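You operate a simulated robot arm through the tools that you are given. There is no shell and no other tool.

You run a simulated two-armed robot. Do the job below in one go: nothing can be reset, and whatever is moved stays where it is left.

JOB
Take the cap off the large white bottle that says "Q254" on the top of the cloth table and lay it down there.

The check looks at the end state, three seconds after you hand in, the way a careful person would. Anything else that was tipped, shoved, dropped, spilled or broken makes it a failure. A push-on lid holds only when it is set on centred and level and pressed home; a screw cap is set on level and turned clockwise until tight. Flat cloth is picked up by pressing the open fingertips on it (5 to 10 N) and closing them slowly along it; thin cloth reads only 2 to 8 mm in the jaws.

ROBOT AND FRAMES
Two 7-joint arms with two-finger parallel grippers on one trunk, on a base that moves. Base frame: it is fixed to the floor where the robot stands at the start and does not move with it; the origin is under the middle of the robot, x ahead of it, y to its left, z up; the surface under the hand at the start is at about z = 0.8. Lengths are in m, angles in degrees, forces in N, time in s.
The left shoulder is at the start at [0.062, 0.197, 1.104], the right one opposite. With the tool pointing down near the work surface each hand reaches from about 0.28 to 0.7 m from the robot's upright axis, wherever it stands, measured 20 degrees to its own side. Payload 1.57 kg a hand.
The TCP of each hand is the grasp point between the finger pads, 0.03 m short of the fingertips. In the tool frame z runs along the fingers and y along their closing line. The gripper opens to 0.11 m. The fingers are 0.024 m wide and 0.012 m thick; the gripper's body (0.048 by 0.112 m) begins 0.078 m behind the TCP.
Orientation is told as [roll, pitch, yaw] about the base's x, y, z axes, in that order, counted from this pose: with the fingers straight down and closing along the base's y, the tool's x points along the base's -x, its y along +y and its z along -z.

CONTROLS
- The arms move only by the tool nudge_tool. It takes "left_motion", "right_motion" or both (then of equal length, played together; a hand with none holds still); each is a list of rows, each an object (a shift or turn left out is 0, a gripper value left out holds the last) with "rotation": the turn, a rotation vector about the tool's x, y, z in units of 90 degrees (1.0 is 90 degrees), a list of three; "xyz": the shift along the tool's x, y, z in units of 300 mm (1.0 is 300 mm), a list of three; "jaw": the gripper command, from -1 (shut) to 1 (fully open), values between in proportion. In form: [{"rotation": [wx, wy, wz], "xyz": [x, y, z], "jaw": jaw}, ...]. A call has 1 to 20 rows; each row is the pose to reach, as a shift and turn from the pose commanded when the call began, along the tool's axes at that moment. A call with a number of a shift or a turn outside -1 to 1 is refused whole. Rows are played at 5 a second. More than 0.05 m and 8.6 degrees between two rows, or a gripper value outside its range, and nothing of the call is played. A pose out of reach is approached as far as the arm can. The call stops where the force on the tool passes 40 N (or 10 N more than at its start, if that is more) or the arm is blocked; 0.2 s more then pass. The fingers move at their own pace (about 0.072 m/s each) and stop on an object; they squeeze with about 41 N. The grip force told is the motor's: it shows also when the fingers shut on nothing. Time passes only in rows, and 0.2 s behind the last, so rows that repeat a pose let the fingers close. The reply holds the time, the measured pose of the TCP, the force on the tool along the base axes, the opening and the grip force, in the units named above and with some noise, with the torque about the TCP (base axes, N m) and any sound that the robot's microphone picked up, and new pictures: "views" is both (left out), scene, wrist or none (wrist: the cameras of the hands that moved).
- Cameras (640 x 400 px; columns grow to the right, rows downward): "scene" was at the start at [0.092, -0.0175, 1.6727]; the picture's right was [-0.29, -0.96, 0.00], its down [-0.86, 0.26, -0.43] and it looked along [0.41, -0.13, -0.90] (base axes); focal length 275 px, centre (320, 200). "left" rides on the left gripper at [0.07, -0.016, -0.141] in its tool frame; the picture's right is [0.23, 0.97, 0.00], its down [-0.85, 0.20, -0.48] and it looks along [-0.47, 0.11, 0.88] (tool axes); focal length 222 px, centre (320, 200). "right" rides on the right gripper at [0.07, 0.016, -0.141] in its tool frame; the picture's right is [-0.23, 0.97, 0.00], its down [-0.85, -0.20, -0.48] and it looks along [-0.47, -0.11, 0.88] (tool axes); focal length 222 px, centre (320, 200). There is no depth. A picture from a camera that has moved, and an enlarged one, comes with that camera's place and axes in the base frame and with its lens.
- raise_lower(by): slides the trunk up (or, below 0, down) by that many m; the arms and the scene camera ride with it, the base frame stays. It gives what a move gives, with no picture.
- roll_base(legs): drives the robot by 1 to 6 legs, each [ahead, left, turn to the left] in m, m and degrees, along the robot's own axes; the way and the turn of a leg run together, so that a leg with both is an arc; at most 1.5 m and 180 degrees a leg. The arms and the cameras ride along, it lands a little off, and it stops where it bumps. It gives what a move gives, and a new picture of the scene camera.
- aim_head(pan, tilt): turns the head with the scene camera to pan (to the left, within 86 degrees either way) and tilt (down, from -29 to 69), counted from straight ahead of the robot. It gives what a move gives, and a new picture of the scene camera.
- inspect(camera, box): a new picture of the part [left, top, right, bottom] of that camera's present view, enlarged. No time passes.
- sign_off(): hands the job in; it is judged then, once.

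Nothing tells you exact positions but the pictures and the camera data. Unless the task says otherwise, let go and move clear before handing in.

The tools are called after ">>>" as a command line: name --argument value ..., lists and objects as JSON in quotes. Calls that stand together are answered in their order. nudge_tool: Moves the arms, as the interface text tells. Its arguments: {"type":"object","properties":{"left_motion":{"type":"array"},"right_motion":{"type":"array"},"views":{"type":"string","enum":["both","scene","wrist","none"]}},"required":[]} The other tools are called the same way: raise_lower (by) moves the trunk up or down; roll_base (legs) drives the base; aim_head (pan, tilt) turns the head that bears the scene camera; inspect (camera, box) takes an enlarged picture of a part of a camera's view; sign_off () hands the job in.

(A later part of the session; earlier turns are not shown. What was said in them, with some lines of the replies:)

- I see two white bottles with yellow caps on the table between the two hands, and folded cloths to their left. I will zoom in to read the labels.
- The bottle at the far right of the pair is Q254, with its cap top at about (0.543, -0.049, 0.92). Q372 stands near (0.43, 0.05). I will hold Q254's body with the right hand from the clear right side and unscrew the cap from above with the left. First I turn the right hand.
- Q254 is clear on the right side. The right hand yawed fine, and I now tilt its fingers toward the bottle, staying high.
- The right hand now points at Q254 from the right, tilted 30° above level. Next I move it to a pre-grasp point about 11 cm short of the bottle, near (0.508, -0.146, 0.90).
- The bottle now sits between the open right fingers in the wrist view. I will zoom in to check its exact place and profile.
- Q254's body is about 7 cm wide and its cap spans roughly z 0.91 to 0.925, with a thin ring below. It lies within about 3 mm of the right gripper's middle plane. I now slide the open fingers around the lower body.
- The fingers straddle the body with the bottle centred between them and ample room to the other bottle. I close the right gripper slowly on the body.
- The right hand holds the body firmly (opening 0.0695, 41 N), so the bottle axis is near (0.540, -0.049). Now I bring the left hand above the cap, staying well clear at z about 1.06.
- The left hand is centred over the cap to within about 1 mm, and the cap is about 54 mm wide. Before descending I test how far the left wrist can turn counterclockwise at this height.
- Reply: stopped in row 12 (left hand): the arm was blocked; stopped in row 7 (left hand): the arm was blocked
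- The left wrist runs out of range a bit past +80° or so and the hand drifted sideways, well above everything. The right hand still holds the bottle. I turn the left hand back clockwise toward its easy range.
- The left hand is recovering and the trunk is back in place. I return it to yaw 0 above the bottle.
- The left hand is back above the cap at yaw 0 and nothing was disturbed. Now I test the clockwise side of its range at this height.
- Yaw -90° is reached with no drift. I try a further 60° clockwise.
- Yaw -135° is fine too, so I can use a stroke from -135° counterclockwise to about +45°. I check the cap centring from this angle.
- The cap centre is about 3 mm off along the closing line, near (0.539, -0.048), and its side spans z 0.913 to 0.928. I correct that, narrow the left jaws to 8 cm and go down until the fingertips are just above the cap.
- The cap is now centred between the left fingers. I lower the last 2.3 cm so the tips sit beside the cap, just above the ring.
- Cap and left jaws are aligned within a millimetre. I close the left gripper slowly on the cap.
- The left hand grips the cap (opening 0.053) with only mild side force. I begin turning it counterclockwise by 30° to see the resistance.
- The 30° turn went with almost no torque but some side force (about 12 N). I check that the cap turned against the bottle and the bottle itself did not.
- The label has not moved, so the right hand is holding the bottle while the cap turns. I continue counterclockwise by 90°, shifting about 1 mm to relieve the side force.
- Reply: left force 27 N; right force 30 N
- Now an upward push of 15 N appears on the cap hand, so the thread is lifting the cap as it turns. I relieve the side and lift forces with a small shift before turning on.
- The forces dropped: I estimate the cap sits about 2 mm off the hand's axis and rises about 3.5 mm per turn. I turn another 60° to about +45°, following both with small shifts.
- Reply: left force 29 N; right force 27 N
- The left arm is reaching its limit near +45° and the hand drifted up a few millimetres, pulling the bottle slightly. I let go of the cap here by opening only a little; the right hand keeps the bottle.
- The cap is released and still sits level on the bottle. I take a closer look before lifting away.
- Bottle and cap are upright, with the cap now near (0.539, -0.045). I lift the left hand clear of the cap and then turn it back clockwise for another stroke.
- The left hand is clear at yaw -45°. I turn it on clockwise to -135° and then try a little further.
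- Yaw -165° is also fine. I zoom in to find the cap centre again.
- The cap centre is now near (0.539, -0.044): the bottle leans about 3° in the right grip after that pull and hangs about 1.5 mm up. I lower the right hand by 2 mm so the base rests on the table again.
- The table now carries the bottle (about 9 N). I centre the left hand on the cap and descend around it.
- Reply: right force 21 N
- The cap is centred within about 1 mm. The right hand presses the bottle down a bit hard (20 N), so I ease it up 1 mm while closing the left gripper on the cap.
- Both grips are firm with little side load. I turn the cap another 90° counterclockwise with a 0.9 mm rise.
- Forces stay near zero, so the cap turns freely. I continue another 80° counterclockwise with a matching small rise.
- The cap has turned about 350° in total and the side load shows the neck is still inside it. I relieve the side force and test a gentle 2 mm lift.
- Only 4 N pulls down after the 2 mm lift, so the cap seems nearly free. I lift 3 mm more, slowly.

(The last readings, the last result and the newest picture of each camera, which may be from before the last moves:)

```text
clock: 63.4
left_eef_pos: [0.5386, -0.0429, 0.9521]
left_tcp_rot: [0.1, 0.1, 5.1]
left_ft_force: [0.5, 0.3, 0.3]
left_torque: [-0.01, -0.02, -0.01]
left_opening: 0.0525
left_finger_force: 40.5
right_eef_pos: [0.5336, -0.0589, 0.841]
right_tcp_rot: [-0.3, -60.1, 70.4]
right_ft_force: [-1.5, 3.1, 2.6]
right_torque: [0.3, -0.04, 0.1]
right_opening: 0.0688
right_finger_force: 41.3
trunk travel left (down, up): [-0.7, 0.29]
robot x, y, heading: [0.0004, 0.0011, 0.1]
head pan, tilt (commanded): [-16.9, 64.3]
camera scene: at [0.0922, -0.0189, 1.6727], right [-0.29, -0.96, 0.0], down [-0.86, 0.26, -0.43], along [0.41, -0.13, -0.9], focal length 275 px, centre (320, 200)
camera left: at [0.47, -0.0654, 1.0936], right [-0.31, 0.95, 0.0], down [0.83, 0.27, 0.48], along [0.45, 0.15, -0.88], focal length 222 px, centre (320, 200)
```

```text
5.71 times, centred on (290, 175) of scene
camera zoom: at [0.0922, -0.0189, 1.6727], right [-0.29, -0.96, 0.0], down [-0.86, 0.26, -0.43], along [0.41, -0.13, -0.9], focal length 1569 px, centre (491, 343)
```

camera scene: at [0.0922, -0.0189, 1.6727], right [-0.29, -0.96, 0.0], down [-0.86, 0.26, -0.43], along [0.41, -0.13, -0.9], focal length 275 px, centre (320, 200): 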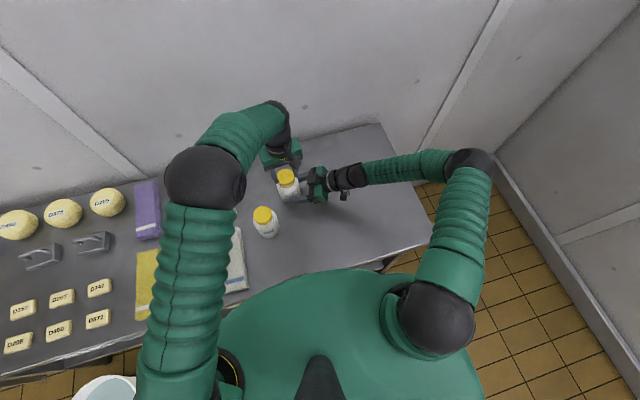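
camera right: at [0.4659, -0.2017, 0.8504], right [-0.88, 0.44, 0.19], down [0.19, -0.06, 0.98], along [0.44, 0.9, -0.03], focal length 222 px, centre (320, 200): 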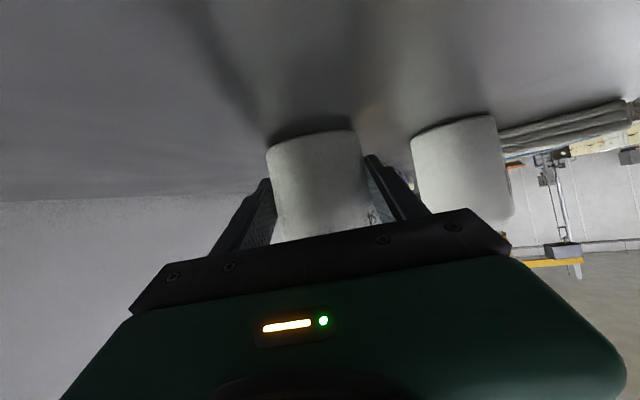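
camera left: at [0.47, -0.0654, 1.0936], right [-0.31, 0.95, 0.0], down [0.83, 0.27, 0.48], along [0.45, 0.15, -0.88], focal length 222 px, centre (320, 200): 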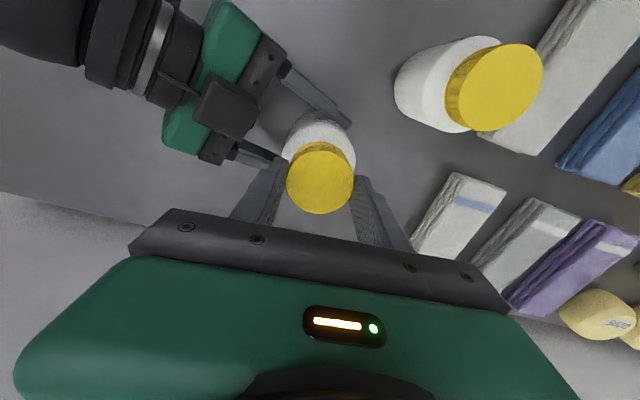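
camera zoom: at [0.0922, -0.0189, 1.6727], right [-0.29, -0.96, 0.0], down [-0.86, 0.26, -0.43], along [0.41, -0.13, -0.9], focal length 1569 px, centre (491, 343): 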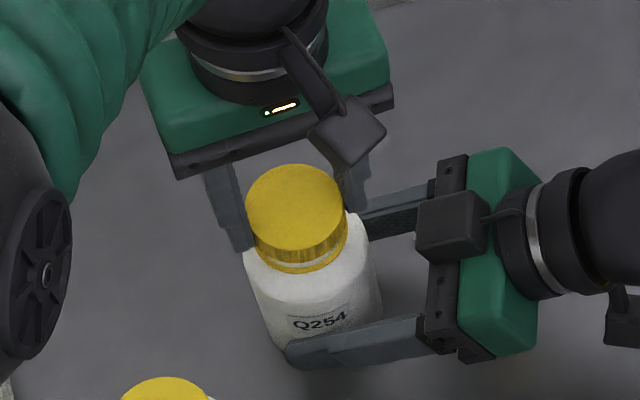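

The cap has come free: zero force and a gap to the ring is visible. I lift it straight up 7 cm.

>>> nudge_tool --left_motion '[{"xyz": [0, 0, -0.0133]}, {"xyz": [0, 0, -0.0267]}, {"xyz": [0, 0, -0.04]}, {"xyz": [0, 0, -0.0667]}, {"xyz": [0, 0, -0.1]}, {"xyz": [0, 0, -0.14]}, {"xyz": [0, 0, -0.18]}, {"xyz": [0, 0, -0.2333]}, {"xyz": [0, 0, -0.2333]}]' --views "both"

>>> inspect --camera "scene" --box '[240, 130, 340, 220]'

```text
clock: 65.4
left_eef_pos: [0.5381, -0.0432, 1.022]
left_tcp_rot: [0.1, 0.0, 5.2]
left_ft_force: [1.1, -0.1, -0.6]
left_torque: [0.04, -0.02, 0.0]
left_opening: 0.0522
left_finger_force: 41.1
right_eef_pos: [0.5338, -0.0596, 0.8417]
right_tcp_rot: [-0.3, -60.1, 70.4]
right_ft_force: [-1.7, 0.2, 1.3]
right_torque: [0.16, 0.03, 0.08]
right_opening: 0.0688
right_finger_force: 41.0
trunk travel left (down, up): [-0.7, 0.29]
robot x, y, heading: [-0.0047, 0.0009, -0.1]
head pan, tilt (commanded): [-16.9, 64.3]
camera scene: at [0.0924, -0.0198, 1.6726], right [-0.29, -0.96, 0.0], down [-0.86, 0.26, -0.43], along [0.41, -0.12, -0.9], focal length 275 px, centre (320, 200)
camera left: at [0.4699, -0.066, 1.1632], right [-0.31, 0.95, 0.0], down [0.83, 0.27, 0.48], along [0.45, 0.15, -0.88], focal length 222 px, centre (320, 200)
```

scene: 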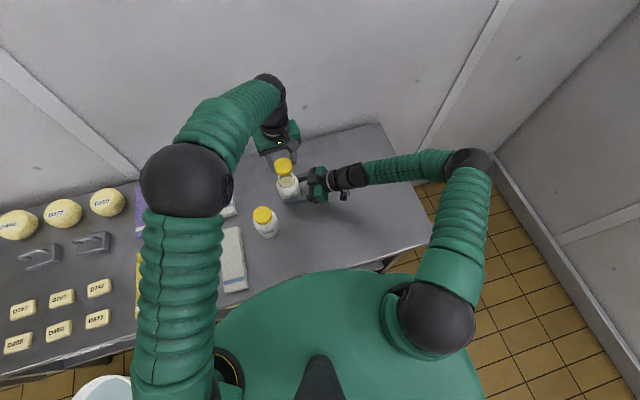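
left: 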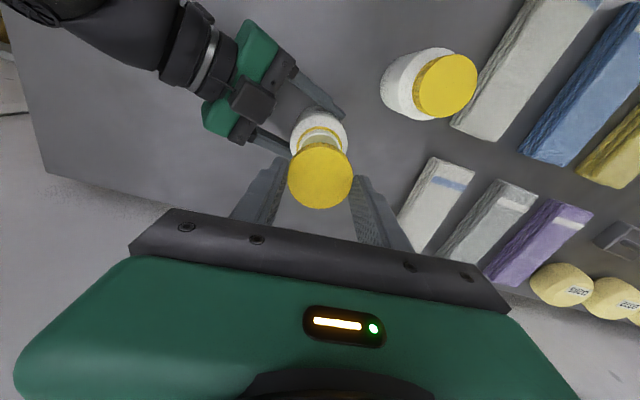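

```text
4.44 times, centred on (290, 175) of scene
camera zoom: at [0.0924, -0.0198, 1.6726], right [-0.29, -0.96, 0.0], down [-0.86, 0.26, -0.43], along [0.41, -0.12, -0.9], focal length 1220 px, centre (453, 311)
```

zoom: 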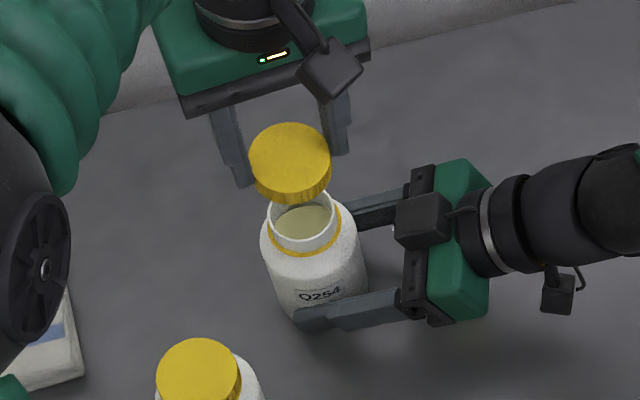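

The cap is off and the open bottle, holding some content, is steady in the right hand. I move the cap over to a clear spot behind and left of the bottle, near (0.62, 0.045).

>>> nudge_tool --left_motion '[{"xyz": [-0.0374, 0.0335, 0]}, {"xyz": [-0.0748, 0.0669, 0]}, {"xyz": [-0.1121, 0.1004, 0]}, {"xyz": [-0.1495, 0.1339, 0]}, {"xyz": [-0.1869, 0.1673, 0]}, {"xyz": [-0.2243, 0.2008, 0]}, {"xyz": [-0.2616, 0.2342, 0]}, {"xyz": [-0.299, 0.2677, 0]}, {"xyz": [-0.299, 0.2677, 0]}]' --views "both"

```text
clock: 67.4
left_eef_pos: [0.6202, 0.0448, 1.0218]
left_tcp_rot: [0.1, 0.0, 5.2]
left_ft_force: [-0.2, 0.2, 0.5]
left_torque: [-0.01, 0.02, 0.0]
left_opening: 0.0524
left_finger_force: 41.2
right_eef_pos: [0.5344, -0.0581, 0.8406]
right_tcp_rot: [-0.4, -60.1, 70.5]
right_ft_force: [0.3, -0.3, 1.9]
right_torque: [0.14, -0.06, -0.03]
right_opening: 0.0688
right_finger_force: 41.0
trunk travel left (down, up): [-0.7, 0.29]
robot x, y, heading: [-0.0026, 0.0002, 0.0]
head pan, tilt (commanded): [-16.9, 64.3]
camera scene: at [0.0933, -0.0193, 1.6726], right [-0.29, -0.96, 0.0], down [-0.86, 0.26, -0.43], along [0.41, -0.13, -0.9], focal length 275 px, centre (320, 200)
camera left: at [0.5531, 0.022, 1.1626], right [-0.31, 0.95, 0.0], down [0.83, 0.27, 0.48], along [0.45, 0.15, -0.88], focal length 222 px, centre (320, 200)
```

scene: 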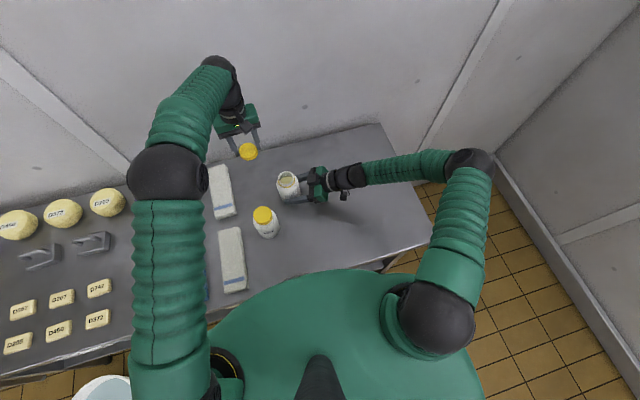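
left: 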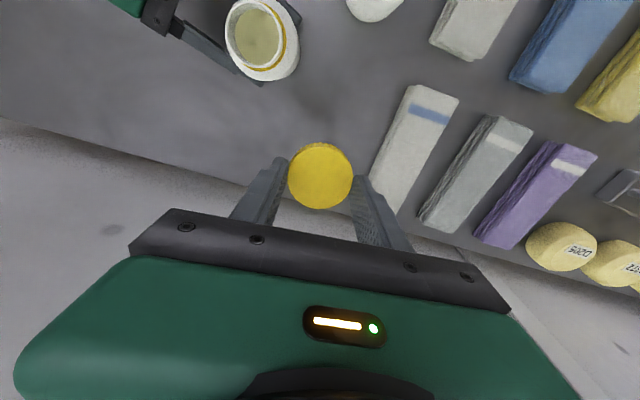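

The spot below is clear, 10 cm from the nearest towel and from the wall. I lower the cap most of the way.

>>> nudge_tool --left_motion '[{"xyz": [0, 0, 0.07]}, {"xyz": [0, 0, 0.14]}, {"xyz": [0, 0, 0.21]}, {"xyz": [0, 0, 0.28]}, {"xyz": [0, 0, 0.35]}, {"xyz": [0, 0, 0.42]}, {"xyz": [0, 0, 0.49]}, {"xyz": [0, 0, 0.54]}, {"xyz": [0, 0, 0.5733]}, {"xyz": [0, 0, 0.5733]}]' --views "both"

>>> inspect --camera "scene" --box '[200, 110, 320, 210]'

```text
clock: 69.6
left_eef_pos: [0.6192, 0.0448, 0.8499]
left_tcp_rot: [0.0, 0.0, 5.2]
left_ft_force: [-0.5, 0.3, -1.7]
left_torque: [-0.04, 0.02, -0.02]
left_opening: 0.0523
left_finger_force: 41.0
right_eef_pos: [0.5334, -0.0589, 0.841]
right_tcp_rot: [-0.3, -60.0, 70.4]
right_ft_force: [0.2, 0.6, 1.3]
right_torque: [0.15, -0.02, 0.0]
right_opening: 0.0689
right_finger_force: 40.9
trunk travel left (down, up): [-0.7, 0.29]
robot x, y, heading: [-0.002, 0.0024, 0.3]
head pan, tilt (commanded): [-16.9, 64.3]
camera scene: at [0.0933, -0.0192, 1.6726], right [-0.29, -0.96, 0.0], down [-0.86, 0.26, -0.43], along [0.41, -0.13, -0.9], focal length 275 px, centre (320, 200)
camera left: at [0.5525, 0.0226, 0.9911], right [-0.31, 0.95, 0.0], down [0.83, 0.27, 0.48], along [0.45, 0.15, -0.88], focal length 222 px, centre (320, 200)
```

scene: 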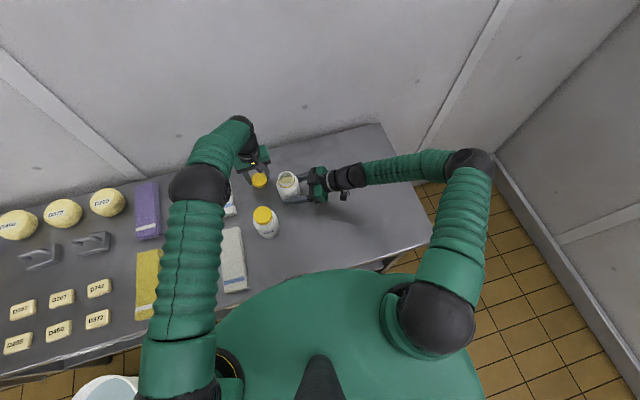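
left: 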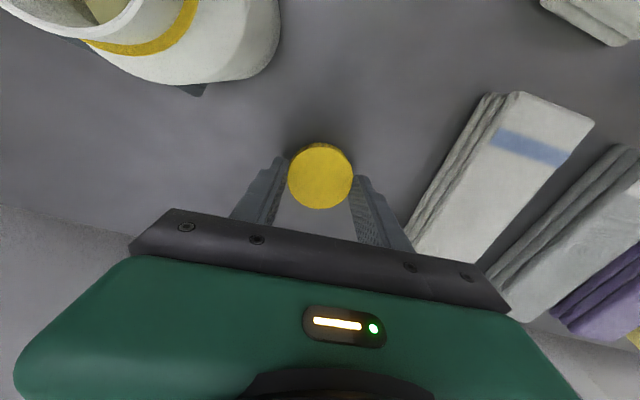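

```text
4.00 times, centred on (260, 160) of scene
camera zoom: at [0.0933, -0.0192, 1.6726], right [-0.29, -0.96, 0.0], down [-0.86, 0.26, -0.43], along [0.41, -0.13, -0.9], focal length 1098 px, centre (560, 360)
```

zoom: 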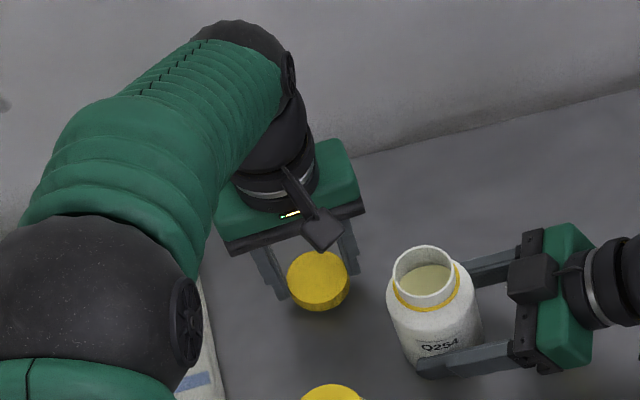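

The cap is about 2 cm above the table. I go down slowly, 16 mm, watching the force.

>>> nudge_tool --left_motion '[{"xyz": [0, 0, 0.01]}, {"xyz": [0, 0, 0.02]}, {"xyz": [0, 0, 0.03]}, {"xyz": [0, 0, 0.04]}, {"xyz": [0, 0, 0.0467]}, {"xyz": [0, 0, 0.0533]}, {"xyz": [0, 0, 0.0533]}]' --views "wrist"

```text
clock: 71.3
left_eef_pos: [0.622, 0.0453, 0.8379]
left_tcp_rot: [0.0, -0.5, 5.1]
left_ft_force: [-8.7, 3.1, 18.0]
left_torque: [0.0, 0.7, -0.06]
left_opening: 0.0523
left_finger_force: 41.0
right_eef_pos: [0.5323, -0.0591, 0.8418]
right_tcp_rot: [-0.6, -60.1, 70.5]
right_ft_force: [-0.5, -0.1, -3.5]
right_torque: [-0.02, 0.02, 0.0]
right_opening: 0.0688
right_finger_force: 41.2
trunk travel left (down, up): [-0.7, 0.29]
robot x, y, heading: [0.0013, -0.001, 0.1]
head pan, tilt (commanded): [-16.9, 64.3]
stopped in row 7 (left hand): the force on the tool passed its limit at 40 N (the readings are from after the stop); the commanded pose is now the measured one
camera left: at [0.552, 0.0227, 0.979], right [-0.31, 0.95, 0.0], down [0.83, 0.27, 0.48], along [0.46, 0.15, -0.88], focal length 222 px, centre (320, 200)
```

left: 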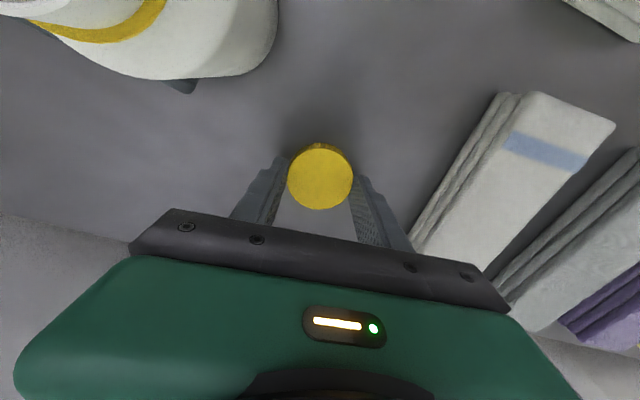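

The cap rim touched the table at TCP z 0.838. I ease up 1 mm to drop the pressure and look.

>>> nudge_tool --left_motion '[{"xyz": [0, 0, -0.0017]}, {"xyz": [0, 0, -0.0033]}, {"xyz": [0, 0, -0.0033]}]' --views "scene"

>>> inspect --camera "scene" --box '[220, 140, 300, 210]'

>>> inspect --camera "left" --box '[240, 90, 400, 250]'

>>> inspect --camera "right" --box '[160, 80, 480, 280]'

```text
clock: 72.1
left_eef_pos: [0.6216, 0.045, 0.8372]
left_tcp_rot: [0.0, -0.4, 5.1]
left_ft_force: [-7.9, 2.3, 12.2]
left_torque: [0.02, 0.53, -0.02]
left_opening: 0.0524
left_finger_force: 41.2
right_eef_pos: [0.5316, -0.0576, 0.8405]
right_tcp_rot: [-0.6, -60.1, 70.5]
right_ft_force: [-0.5, 0.3, -3.0]
right_torque: [-0.06, 0.02, 0.01]
right_opening: 0.0688
right_finger_force: 41.1
trunk travel left (down, up): [-0.7, 0.29]
robot x, y, heading: [0.0002, -0.0026, 0.1]
head pan, tilt (commanded): [-16.9, 64.3]
camera scene: at [0.0894, -0.019, 1.6728], right [-0.29, -0.96, 0.0], down [-0.86, 0.26, -0.43], along [0.41, -0.13, -0.9], focal length 275 px, centre (320, 200)
```

scene: 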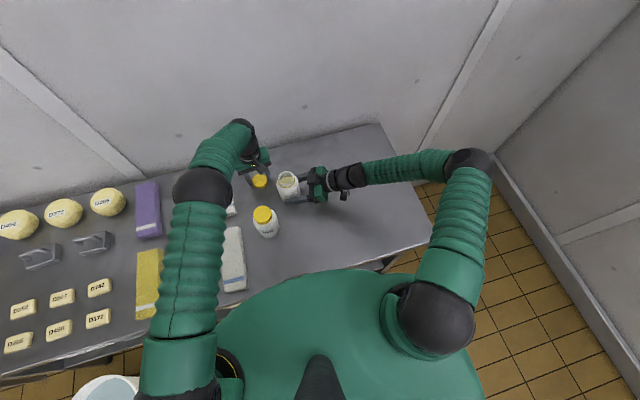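

```text
5.71 times, centred on (260, 175) of scene
camera zoom: at [0.0894, -0.019, 1.6728], right [-0.29, -0.96, 0.0], down [-0.86, 0.26, -0.43], along [0.41, -0.13, -0.9], focal length 1569 px, centre (663, 343)
```

zoom: 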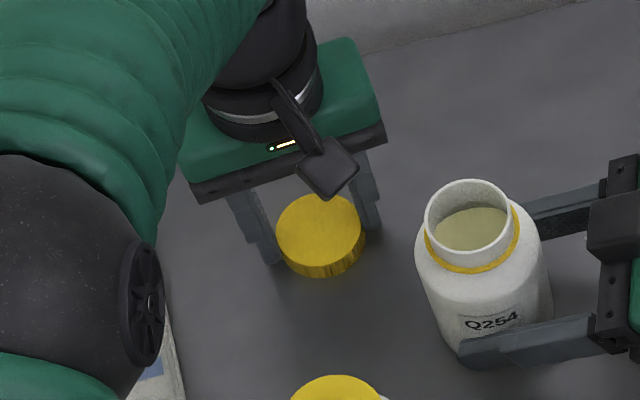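

```text
2.50 times, centred on (320, 170) of left
camera zoom: at [0.5523, 0.0227, 0.9789], right [-0.31, 0.95, 0.0], down [0.83, 0.27, 0.48], along [0.46, 0.15, -0.87], focal length 555 px, centre (320, 275)
```

zoom: 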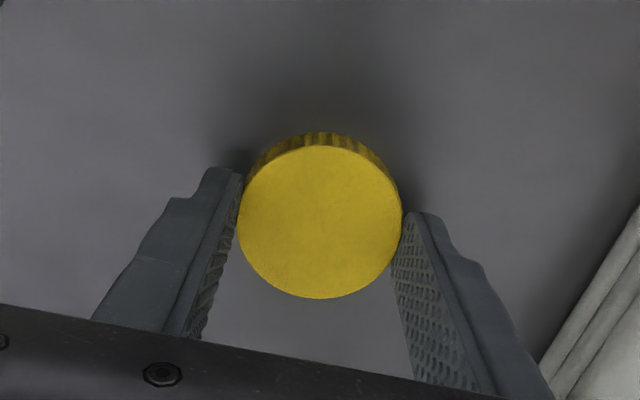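

```text
2.00 times, centred on (320, 180) of right
camera zoom: at [0.4642, -0.2016, 0.8512], right [-0.88, 0.44, 0.19], down [0.19, -0.06, 0.98], along [0.44, 0.9, -0.03], focal length 444 px, centre (320, 240)
```

zoom: 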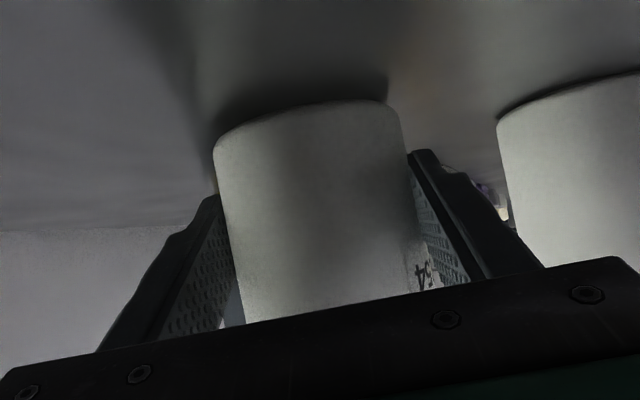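

The cap sits level on the table. I ease up another millimetre and slowly open the left fingers.

>>> nudge_tool --left_motion '[{"xyz": [0, 0, -0.0033]}, {"xyz": [0, 0, -0.0033], "jaw": -0.05}, {"xyz": [0, 0, -0.0033], "jaw": 0.0}, {"xyz": [0, 0, -0.0033], "jaw": 0.05}, {"xyz": [0, 0, -0.0033], "jaw": 0.1}, {"xyz": [0, 0, -0.0033], "jaw": 0.2}, {"xyz": [0, 0, -0.0033], "jaw": 0.35}, {"xyz": [0, 0, -0.0033], "jaw": 0.4}, {"xyz": [0, 0, -0.0033], "jaw": 0.4}]' --views "wrist"

>>> inspect --camera "left" --box '[240, 90, 400, 250]'

```text
clock: 74.1
left_eef_pos: [0.6222, 0.0454, 0.8376]
left_tcp_rot: [-0.1, -0.4, 5.0]
left_ft_force: [-0.2, -0.8, 0.0]
left_torque: [-0.01, 0.01, 0.02]
left_opening: 0.077
left_finger_force: 0.1
right_eef_pos: [0.535, -0.059, 0.8402]
right_tcp_rot: [-0.4, -60.1, 70.4]
right_ft_force: [1.4, -0.3, 1.3]
right_torque: [0.2, -0.1, -0.08]
right_opening: 0.0689
right_finger_force: 40.6
trunk travel left (down, up): [-0.7, 0.29]
robot x, y, heading: [0.0001, 0.0041, -0.0]
head pan, tilt (commanded): [-16.9, 64.3]
camera left: at [0.554, 0.0227, 0.9791], right [-0.31, 0.95, 0.0], down [0.83, 0.27, 0.48], along [0.46, 0.15, -0.88], focal length 222 px, centre (320, 200)
```

left: 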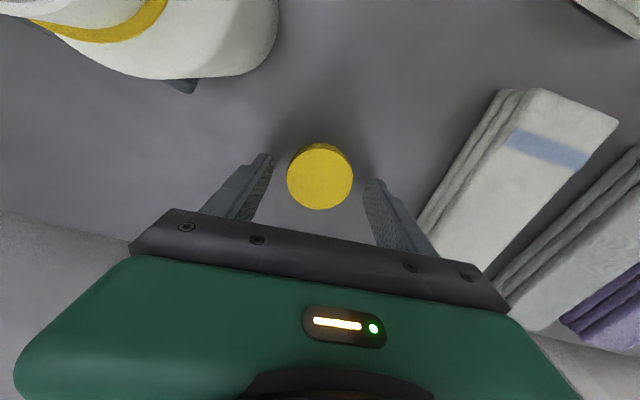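

```text
2.50 times, centred on (320, 170) of left
camera zoom: at [0.554, 0.0227, 0.9791], right [-0.31, 0.95, 0.0], down [0.83, 0.27, 0.48], along [0.46, 0.15, -0.88], focal length 555 px, centre (320, 275)
```

zoom: 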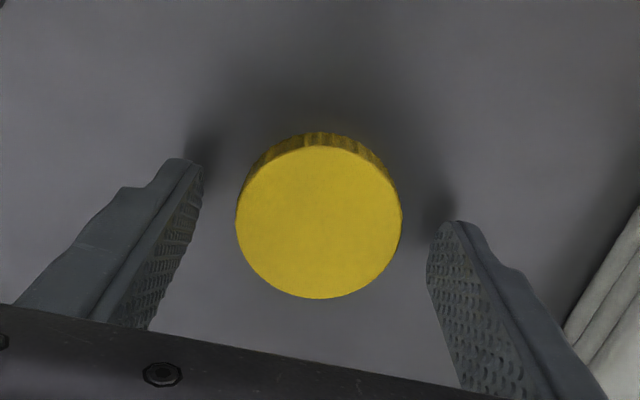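

The cap rests flat on the table, released. I raise the left hand straight up out of the way.

>>> nudge_tool --left_motion '[{"xyz": [0, 0, -0.03]}, {"xyz": [0, 0, -0.07]}, {"xyz": [0, 0, -0.13]}, {"xyz": [0, 0, -0.2]}, {"xyz": [0, 0, -0.28]}, {"xyz": [0, 0, -0.36]}, {"xyz": [0, 0, -0.44]}, {"xyz": [0, 0, -0.52]}, {"xyz": [0, 0, -0.6]}, {"xyz": [0, 0, -0.6]}]' --views "both"

>>> inspect --camera "scene" --box '[230, 140, 330, 220]'

>>> inspect --camera "right" --box '[160, 80, 480, 280]'

```text
clock: 76.3
left_eef_pos: [0.6216, 0.0441, 1.0197]
left_tcp_rot: [0.0, -0.3, 5.1]
left_ft_force: [-0.2, -0.6, 0.9]
left_torque: [-0.02, -0.01, -0.04]
left_opening: 0.077
left_finger_force: 0.1
right_eef_pos: [0.5324, -0.0587, 0.8401]
right_tcp_rot: [-0.4, -60.1, 70.5]
right_ft_force: [0.0, -0.5, 0.8]
right_torque: [0.16, -0.02, 0.0]
right_opening: 0.0686
right_finger_force: 41.2
trunk travel left (down, up): [-0.7, 0.29]
robot x, y, heading: [0.0027, -0.0012, -0.0]
head pan, tilt (commanded): [-16.9, 64.3]
camera scene: at [0.0931, -0.0195, 1.6726], right [-0.29, -0.96, 0.0], down [-0.86, 0.26, -0.43], along [0.41, -0.13, -0.9], focal length 275 px, centre (320, 200)
camera left: at [0.5523, 0.0222, 1.1599], right [-0.31, 0.95, 0.0], down [0.83, 0.27, 0.48], along [0.46, 0.15, -0.88], focal length 222 px, centre (320, 200)
```

scene: 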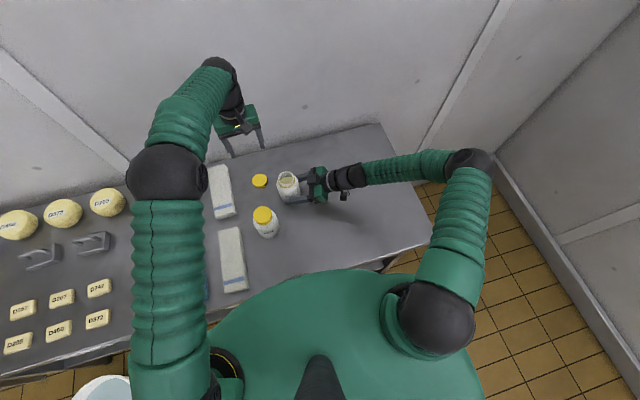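
left: 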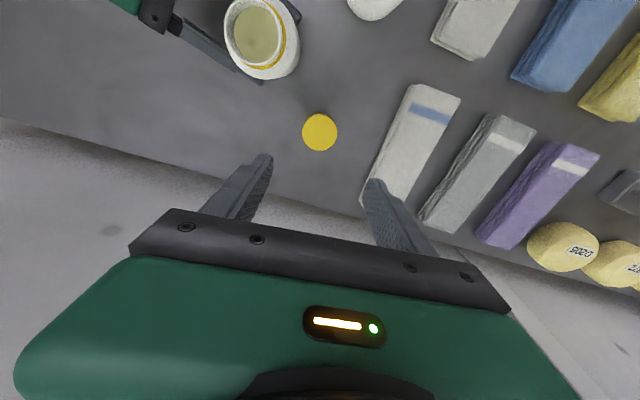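

```text
5.00 times, centred on (280, 180) of scene
camera zoom: at [0.0931, -0.0195, 1.6726], right [-0.29, -0.96, 0.0], down [-0.86, 0.26, -0.43], along [0.41, -0.13, -0.9], focal length 1373 px, centre (520, 300)
```

zoom: 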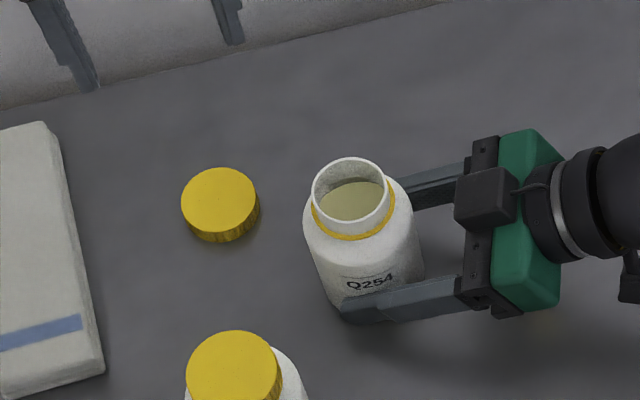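

```text
2.00 times, centred on (320, 180) of right
camera zoom: at [0.4653, -0.2017, 0.8504], right [-0.88, 0.44, 0.19], down [0.19, -0.06, 0.98], along [0.44, 0.9, -0.03], focal length 444 px, centre (320, 240)
```

zoom: 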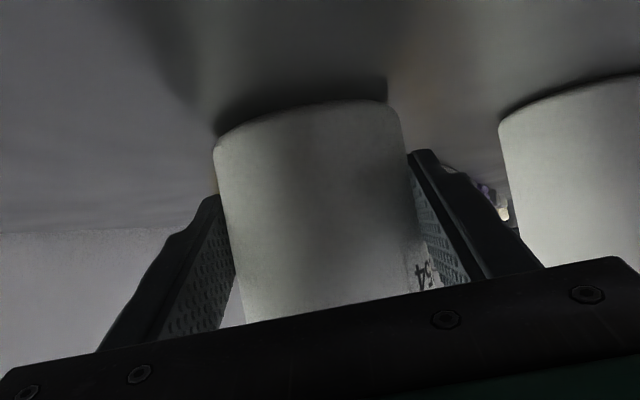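

The cap lies flat and clear between the towel and the bottle. The bottle still leans about 4° in the right grip, so I tilt the right hand back 4° to level it before setting it down.

>>> nudge_tool --right_motion '[{"rotation": [0, -0.0111, 0]}, {"rotation": [0, -0.0222, 0]}, {"rotation": [0, -0.0333, 0]}, {"rotation": [0, -0.0444, 0]}, {"rotation": [0, -0.0444, 0]}]' --views "both"

>>> inspect --camera "left" --box '[180, 0, 380, 160]'

>>> inspect --camera "scene" --box '[240, 140, 340, 220]'

```text
clock: 77.5
left_eef_pos: [0.6216, 0.0446, 1.0188]
left_tcp_rot: [0.0, -0.3, 5.2]
left_ft_force: [-0.1, -0.8, -0.1]
left_torque: [0.0, 0.04, 0.03]
left_opening: 0.0771
left_finger_force: 0.0
right_eef_pos: [0.5338, -0.0589, 0.8406]
right_tcp_rot: [-0.4, -64.1, 70.3]
right_ft_force: [0.8, 0.6, -3.5]
right_torque: [-0.06, 0.01, 0.01]
right_opening: 0.069
right_finger_force: 41.3
trunk travel left (down, up): [-0.7, 0.29]
robot x, y, heading: [0.0002, 0.0058, -0.1]
head pan, tilt (commanded): [-16.9, 64.3]
camera scene: at [0.0941, -0.0193, 1.6725], right [-0.29, -0.96, 0.0], down [-0.86, 0.26, -0.43], along [0.41, -0.13, -0.9], focal length 275 px, centre (320, 200)
camera right: at [0.466, -0.202, 0.8393], right [-0.88, 0.43, 0.2], down [0.16, -0.12, 0.98], along [0.44, 0.9, 0.04], focal length 222 px, centre (320, 200)
```

scene: 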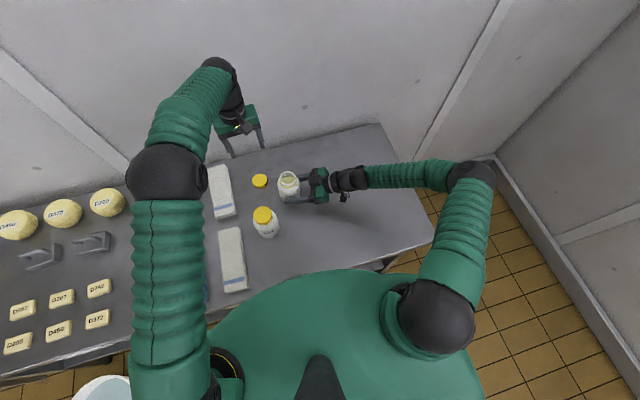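
right: 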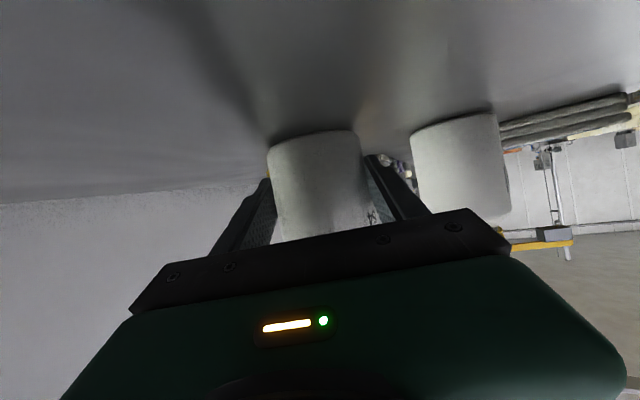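

```text
2.50 times, centred on (280, 80) of left
camera zoom: at [0.5528, 0.0224, 1.1594], right [-0.31, 0.95, 0.0], down [0.83, 0.27, 0.48], along [0.46, 0.15, -0.88], focal length 555 px, centre (420, 500)
```

zoom: 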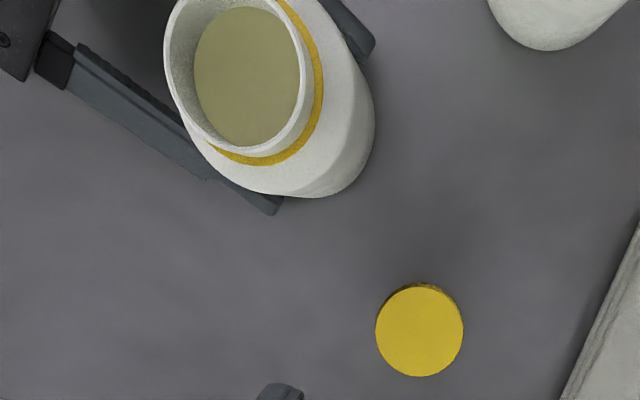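

```text
5.00 times, centred on (290, 180) of scene
camera zoom: at [0.0941, -0.0193, 1.6725], right [-0.29, -0.96, 0.0], down [-0.86, 0.26, -0.43], along [0.41, -0.13, -0.9], focal length 1373 px, centre (470, 300)
```

zoom: 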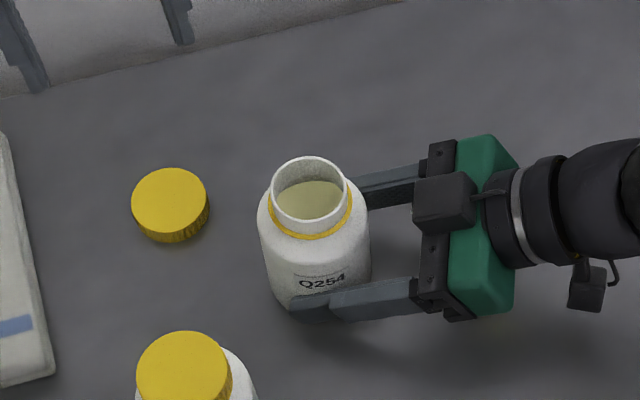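

The bottle now looks upright and hangs free by a couple of millimetres. I lower it gently 2 mm.

>>> nudge_tool --right_motion '[{"xyz": [0.0015, 0, 0.0007]}, {"xyz": [0.003, 0, 0.0015]}, {"xyz": [0.0045, 0, 0.0022]}, {"xyz": [0.006, 0, 0.0029]}, {"xyz": [0.006, 0, 0.0029]}]' --views "none"

```text
clock: 78.7
left_eef_pos: [0.6195, 0.0436, 1.0188]
left_tcp_rot: [-0.1, -0.5, 5.1]
left_ft_force: [-0.7, -0.3, -0.3]
left_torque: [0.01, 0.03, 0.0]
left_opening: 0.0771
left_finger_force: 0.0
right_eef_pos: [0.5346, -0.0589, 0.8393]
right_tcp_rot: [-0.6, -64.0, 70.6]
right_ft_force: [0.1, 0.2, 7.8]
right_torque: [-0.25, 0.08, 0.02]
right_opening: 0.0687
right_finger_force: 41.2
trunk travel left (down, up): [-0.7, 0.29]
robot x, y, heading: [-0.0004, -0.0019, -0.1]
head pan, tilt (commanded): [-16.9, 64.3]
```

The base is on the table with about 8 N. I open the right fingers slowly to let the bottle stand.

>>> nudge_tool --right_motion '[{"jaw": 0.15}, {"jaw": 0.22}, {"jaw": 0.26}, {"jaw": 0.3}, {"jaw": 0.34}, {"jaw": 0.38}, {"jaw": 0.45}, {"jaw": 0.55}, {"jaw": 0.7}, {"jaw": 0.85}, {"jaw": 1.0}, {"jaw": 1.0}]' --views "both"

>>> inspect --camera "scene" --box '[240, 140, 340, 220]'

>>> inspect --camera "right" --box '[160, 80, 480, 280]'

```text
clock: 81.3
left_eef_pos: [0.6214, 0.0439, 1.0189]
left_tcp_rot: [0.0, -0.2, 5.0]
left_ft_force: [0.4, -0.5, 0.7]
left_torque: [0.01, -0.01, -0.01]
left_opening: 0.0768
left_finger_force: 0.1
right_eef_pos: [0.5346, -0.0584, 0.8379]
right_tcp_rot: [-0.6, -64.0, 70.5]
right_ft_force: [-0.5, 0.2, -0.1]
right_torque: [0.0, 0.0, 0.0]
right_opening: 0.1104
right_finger_force: 0.0
trunk travel left (down, up): [-0.7, 0.29]
robot x, y, heading: [-0.0029, -0.0017, 0.3]
head pan, tilt (commanded): [-16.9, 64.3]
camera scene: at [0.0932, -0.0192, 1.6726], right [-0.29, -0.96, 0.0], down [-0.86, 0.26, -0.43], along [0.41, -0.13, -0.9], focal length 275 px, centre (320, 200)
camera right: at [0.4654, -0.202, 0.8373], right [-0.88, 0.43, 0.2], down [0.16, -0.12, 0.98], along [0.44, 0.9, 0.04], focal length 222 px, centre (320, 200)
```

scene: 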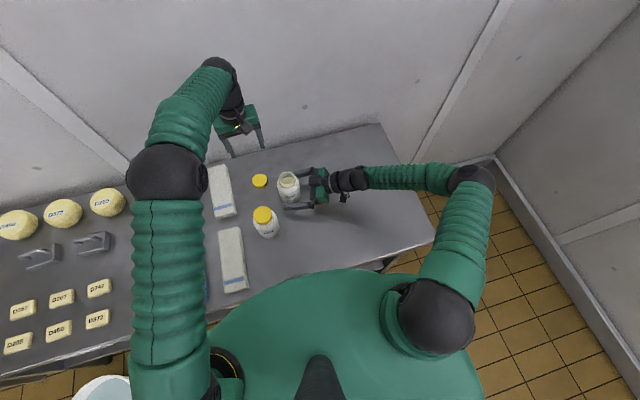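
right: 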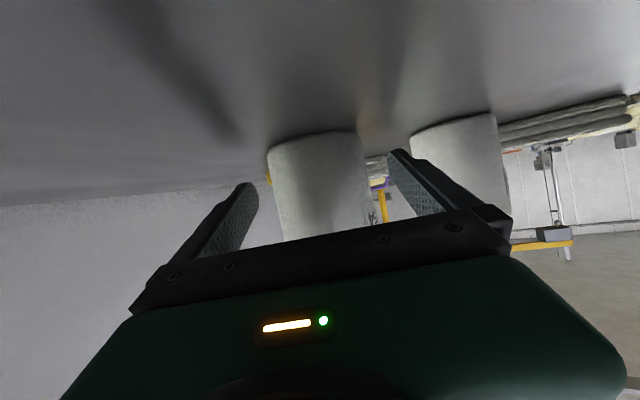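

```text
5.00 times, centred on (290, 180) of scene
camera zoom: at [0.0932, -0.0192, 1.6726], right [-0.29, -0.96, 0.0], down [-0.86, 0.26, -0.43], along [0.41, -0.13, -0.9], focal length 1373 px, centre (470, 300)
```

zoom: 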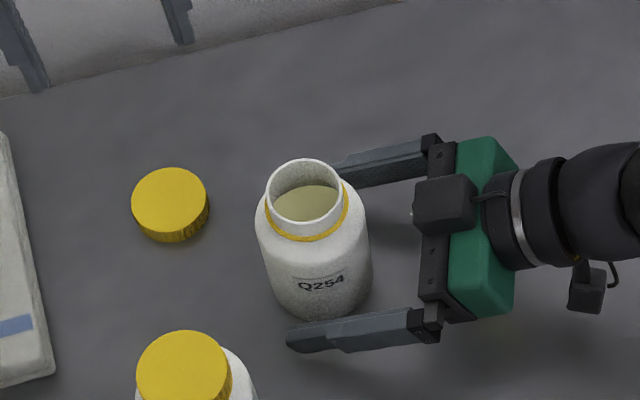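

```text
2.00 times, centred on (320, 180) of right
camera zoom: at [0.4654, -0.202, 0.8373], right [-0.88, 0.43, 0.2], down [0.16, -0.12, 0.98], along [0.44, 0.9, 0.04], focal length 444 px, centre (320, 240)
```

zoom: 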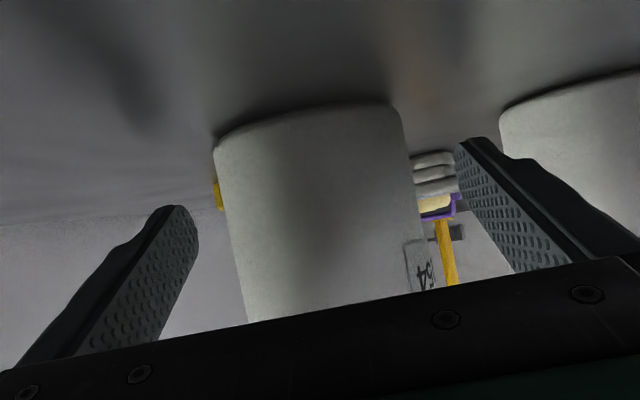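

The bottle stands upright and free, and the cap lies beside it. I withdraw the right hand straight back along its fingers.

>>> nudge_tool --right_motion '[{"xyz": [0, 0, -0.04]}, {"xyz": [0, 0, -0.09]}, {"xyz": [0, 0, -0.15]}, {"xyz": [0, 0, -0.21]}, {"xyz": [0, 0, -0.27]}, {"xyz": [0, 0, -0.34]}, {"xyz": [0, 0, -0.41]}, {"xyz": [0, 0, -0.41]}]' --views "both"

>>> inspect --camera "scene" --box '[230, 140, 350, 230]'

```text
clock: 83.1
left_eef_pos: [0.6222, 0.0443, 1.0189]
left_tcp_rot: [-0.1, -0.3, 5.0]
left_ft_force: [-0.3, -1.1, -0.5]
left_torque: [0.03, 0.0, 0.0]
left_opening: 0.077
left_finger_force: 0.0
right_eef_pos: [0.4969, -0.163, 0.8918]
right_tcp_rot: [-0.4, -64.0, 70.4]
right_ft_force: [0.5, 0.1, -0.1]
right_torque: [0.01, 0.03, 0.03]
right_opening: 0.1101
right_finger_force: 0.0
trunk travel left (down, up): [-0.7, 0.29]
robot x, y, heading: [-0.0027, 0.0003, 0.1]
head pan, tilt (commanded): [-16.9, 64.3]
camera scene: at [0.0931, -0.02, 1.6726], right [-0.29, -0.96, 0.0], down [-0.86, 0.26, -0.43], along [0.41, -0.12, -0.9], focal length 275 px, centre (320, 200)
camera right: at [0.4274, -0.3058, 0.8919], right [-0.88, 0.43, 0.2], down [0.17, -0.12, 0.98], along [0.44, 0.9, 0.04], focal length 222 px, centre (320, 200)
```

scene: 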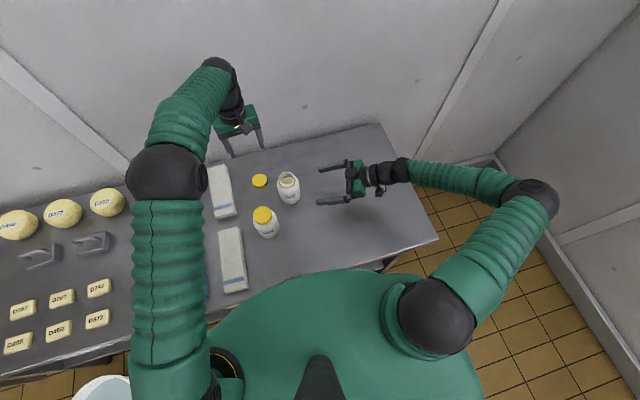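
right: 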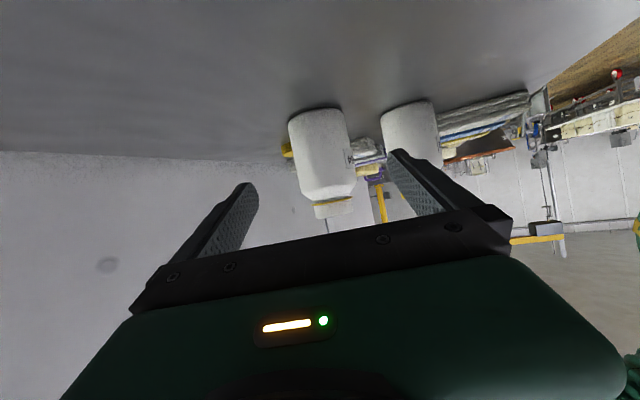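

```text
4.44 times, centred on (290, 185) of scene
camera zoom: at [0.0931, -0.02, 1.6726], right [-0.29, -0.96, 0.0], down [-0.86, 0.26, -0.43], along [0.41, -0.12, -0.9], focal length 1220 px, centre (453, 267)
```

zoom: 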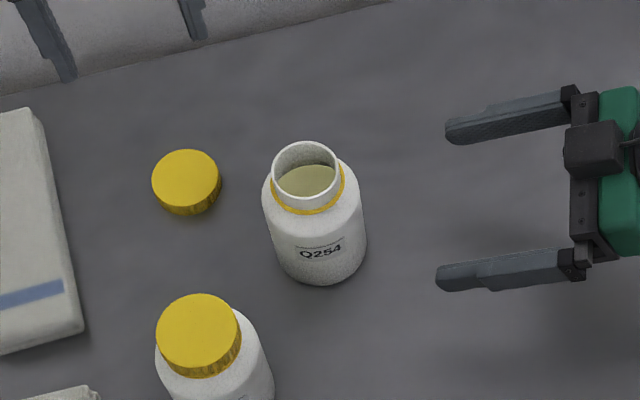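

Everything stands as it should: Q254 upright and open, its cap flat on the table, and Q372 and the towels untouched. I raise the right hand further clear and take a last look.

>>> nudge_tool --right_motion '[{"xyz": [-0.05, 0, -0.0243]}, {"xyz": [-0.1, 0, -0.0486]}, {"xyz": [-0.15, 0, -0.0729]}, {"xyz": [-0.2, 0, -0.0971]}, {"xyz": [-0.25, 0, -0.1214]}, {"xyz": [-0.3, 0, -0.1457]}, {"xyz": [-0.3, 0, -0.1457]}]' --views "scene"

>>> inspect --camera "left" --box '[180, 0, 480, 200]'

```text
clock: 84.7
left_eef_pos: [0.6209, 0.0441, 1.0183]
left_tcp_rot: [0.0, -0.3, 5.1]
left_ft_force: [0.5, -1.0, 0.4]
left_torque: [0.0, -0.04, -0.02]
left_opening: 0.0771
left_finger_force: 0.0
right_eef_pos: [0.4961, -0.1622, 0.9933]
right_tcp_rot: [-0.4, -64.1, 70.5]
right_ft_force: [-1.1, -0.2, 0.8]
right_torque: [-0.01, 0.01, 0.0]
right_opening: 0.11
right_finger_force: 0.0
trunk travel left (down, up): [-0.7, 0.29]
robot x, y, heading: [0.0029, -0.0001, -0.0]
head pan, tilt (commanded): [-16.9, 64.3]
camera scene: at [0.0928, -0.02, 1.6726], right [-0.29, -0.96, 0.0], down [-0.86, 0.26, -0.43], along [0.41, -0.12, -0.9], focal length 275 px, centre (320, 200)
```

scene: 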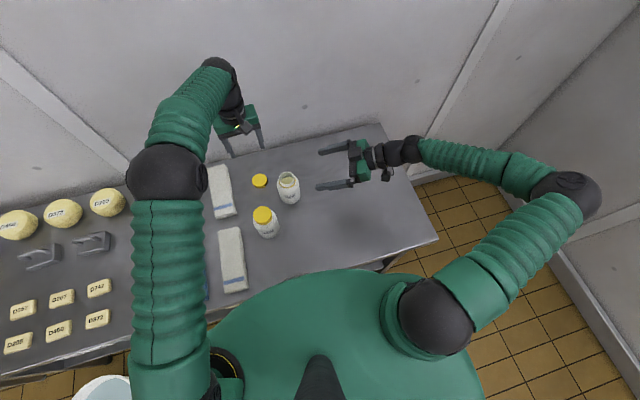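

```text
2.00 times, centred on (330, 100) of left
camera zoom: at [0.5524, 0.0223, 1.1596], right [-0.31, 0.95, 0.0], down [0.83, 0.27, 0.48], along [0.46, 0.15, -0.88], focal length 444 px, centre (300, 400)
```

zoom: 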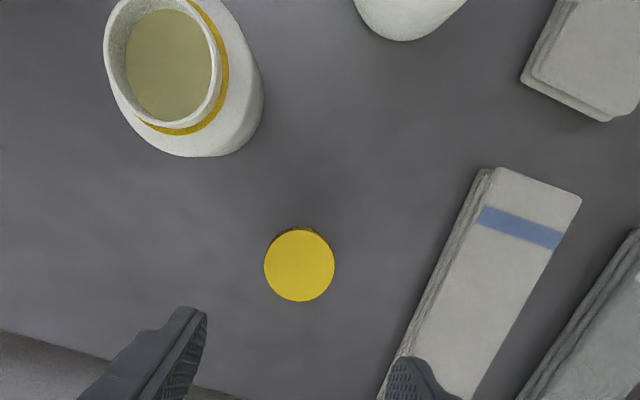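

The open Q254 bottle stands upright, its cap lies flat and clear on the table, and both hands are free and away from everything. I hand the job in.

>>> sign_off

```text
The job is handed in.
```

The cap is off the Q254 bottle and lies flat on the cloth table, between the bottle and the nearest towel. The bottle stands upright and open. I saw no spill, and Q372 and the towels look untouched.

The bottle leaned about 4° in the right hand while I was unscrewing, because the left arm reached its turning limit and pulled on it. I levelled it before setting it back down, and it ended up close to where it started. Both hands are open and clear.
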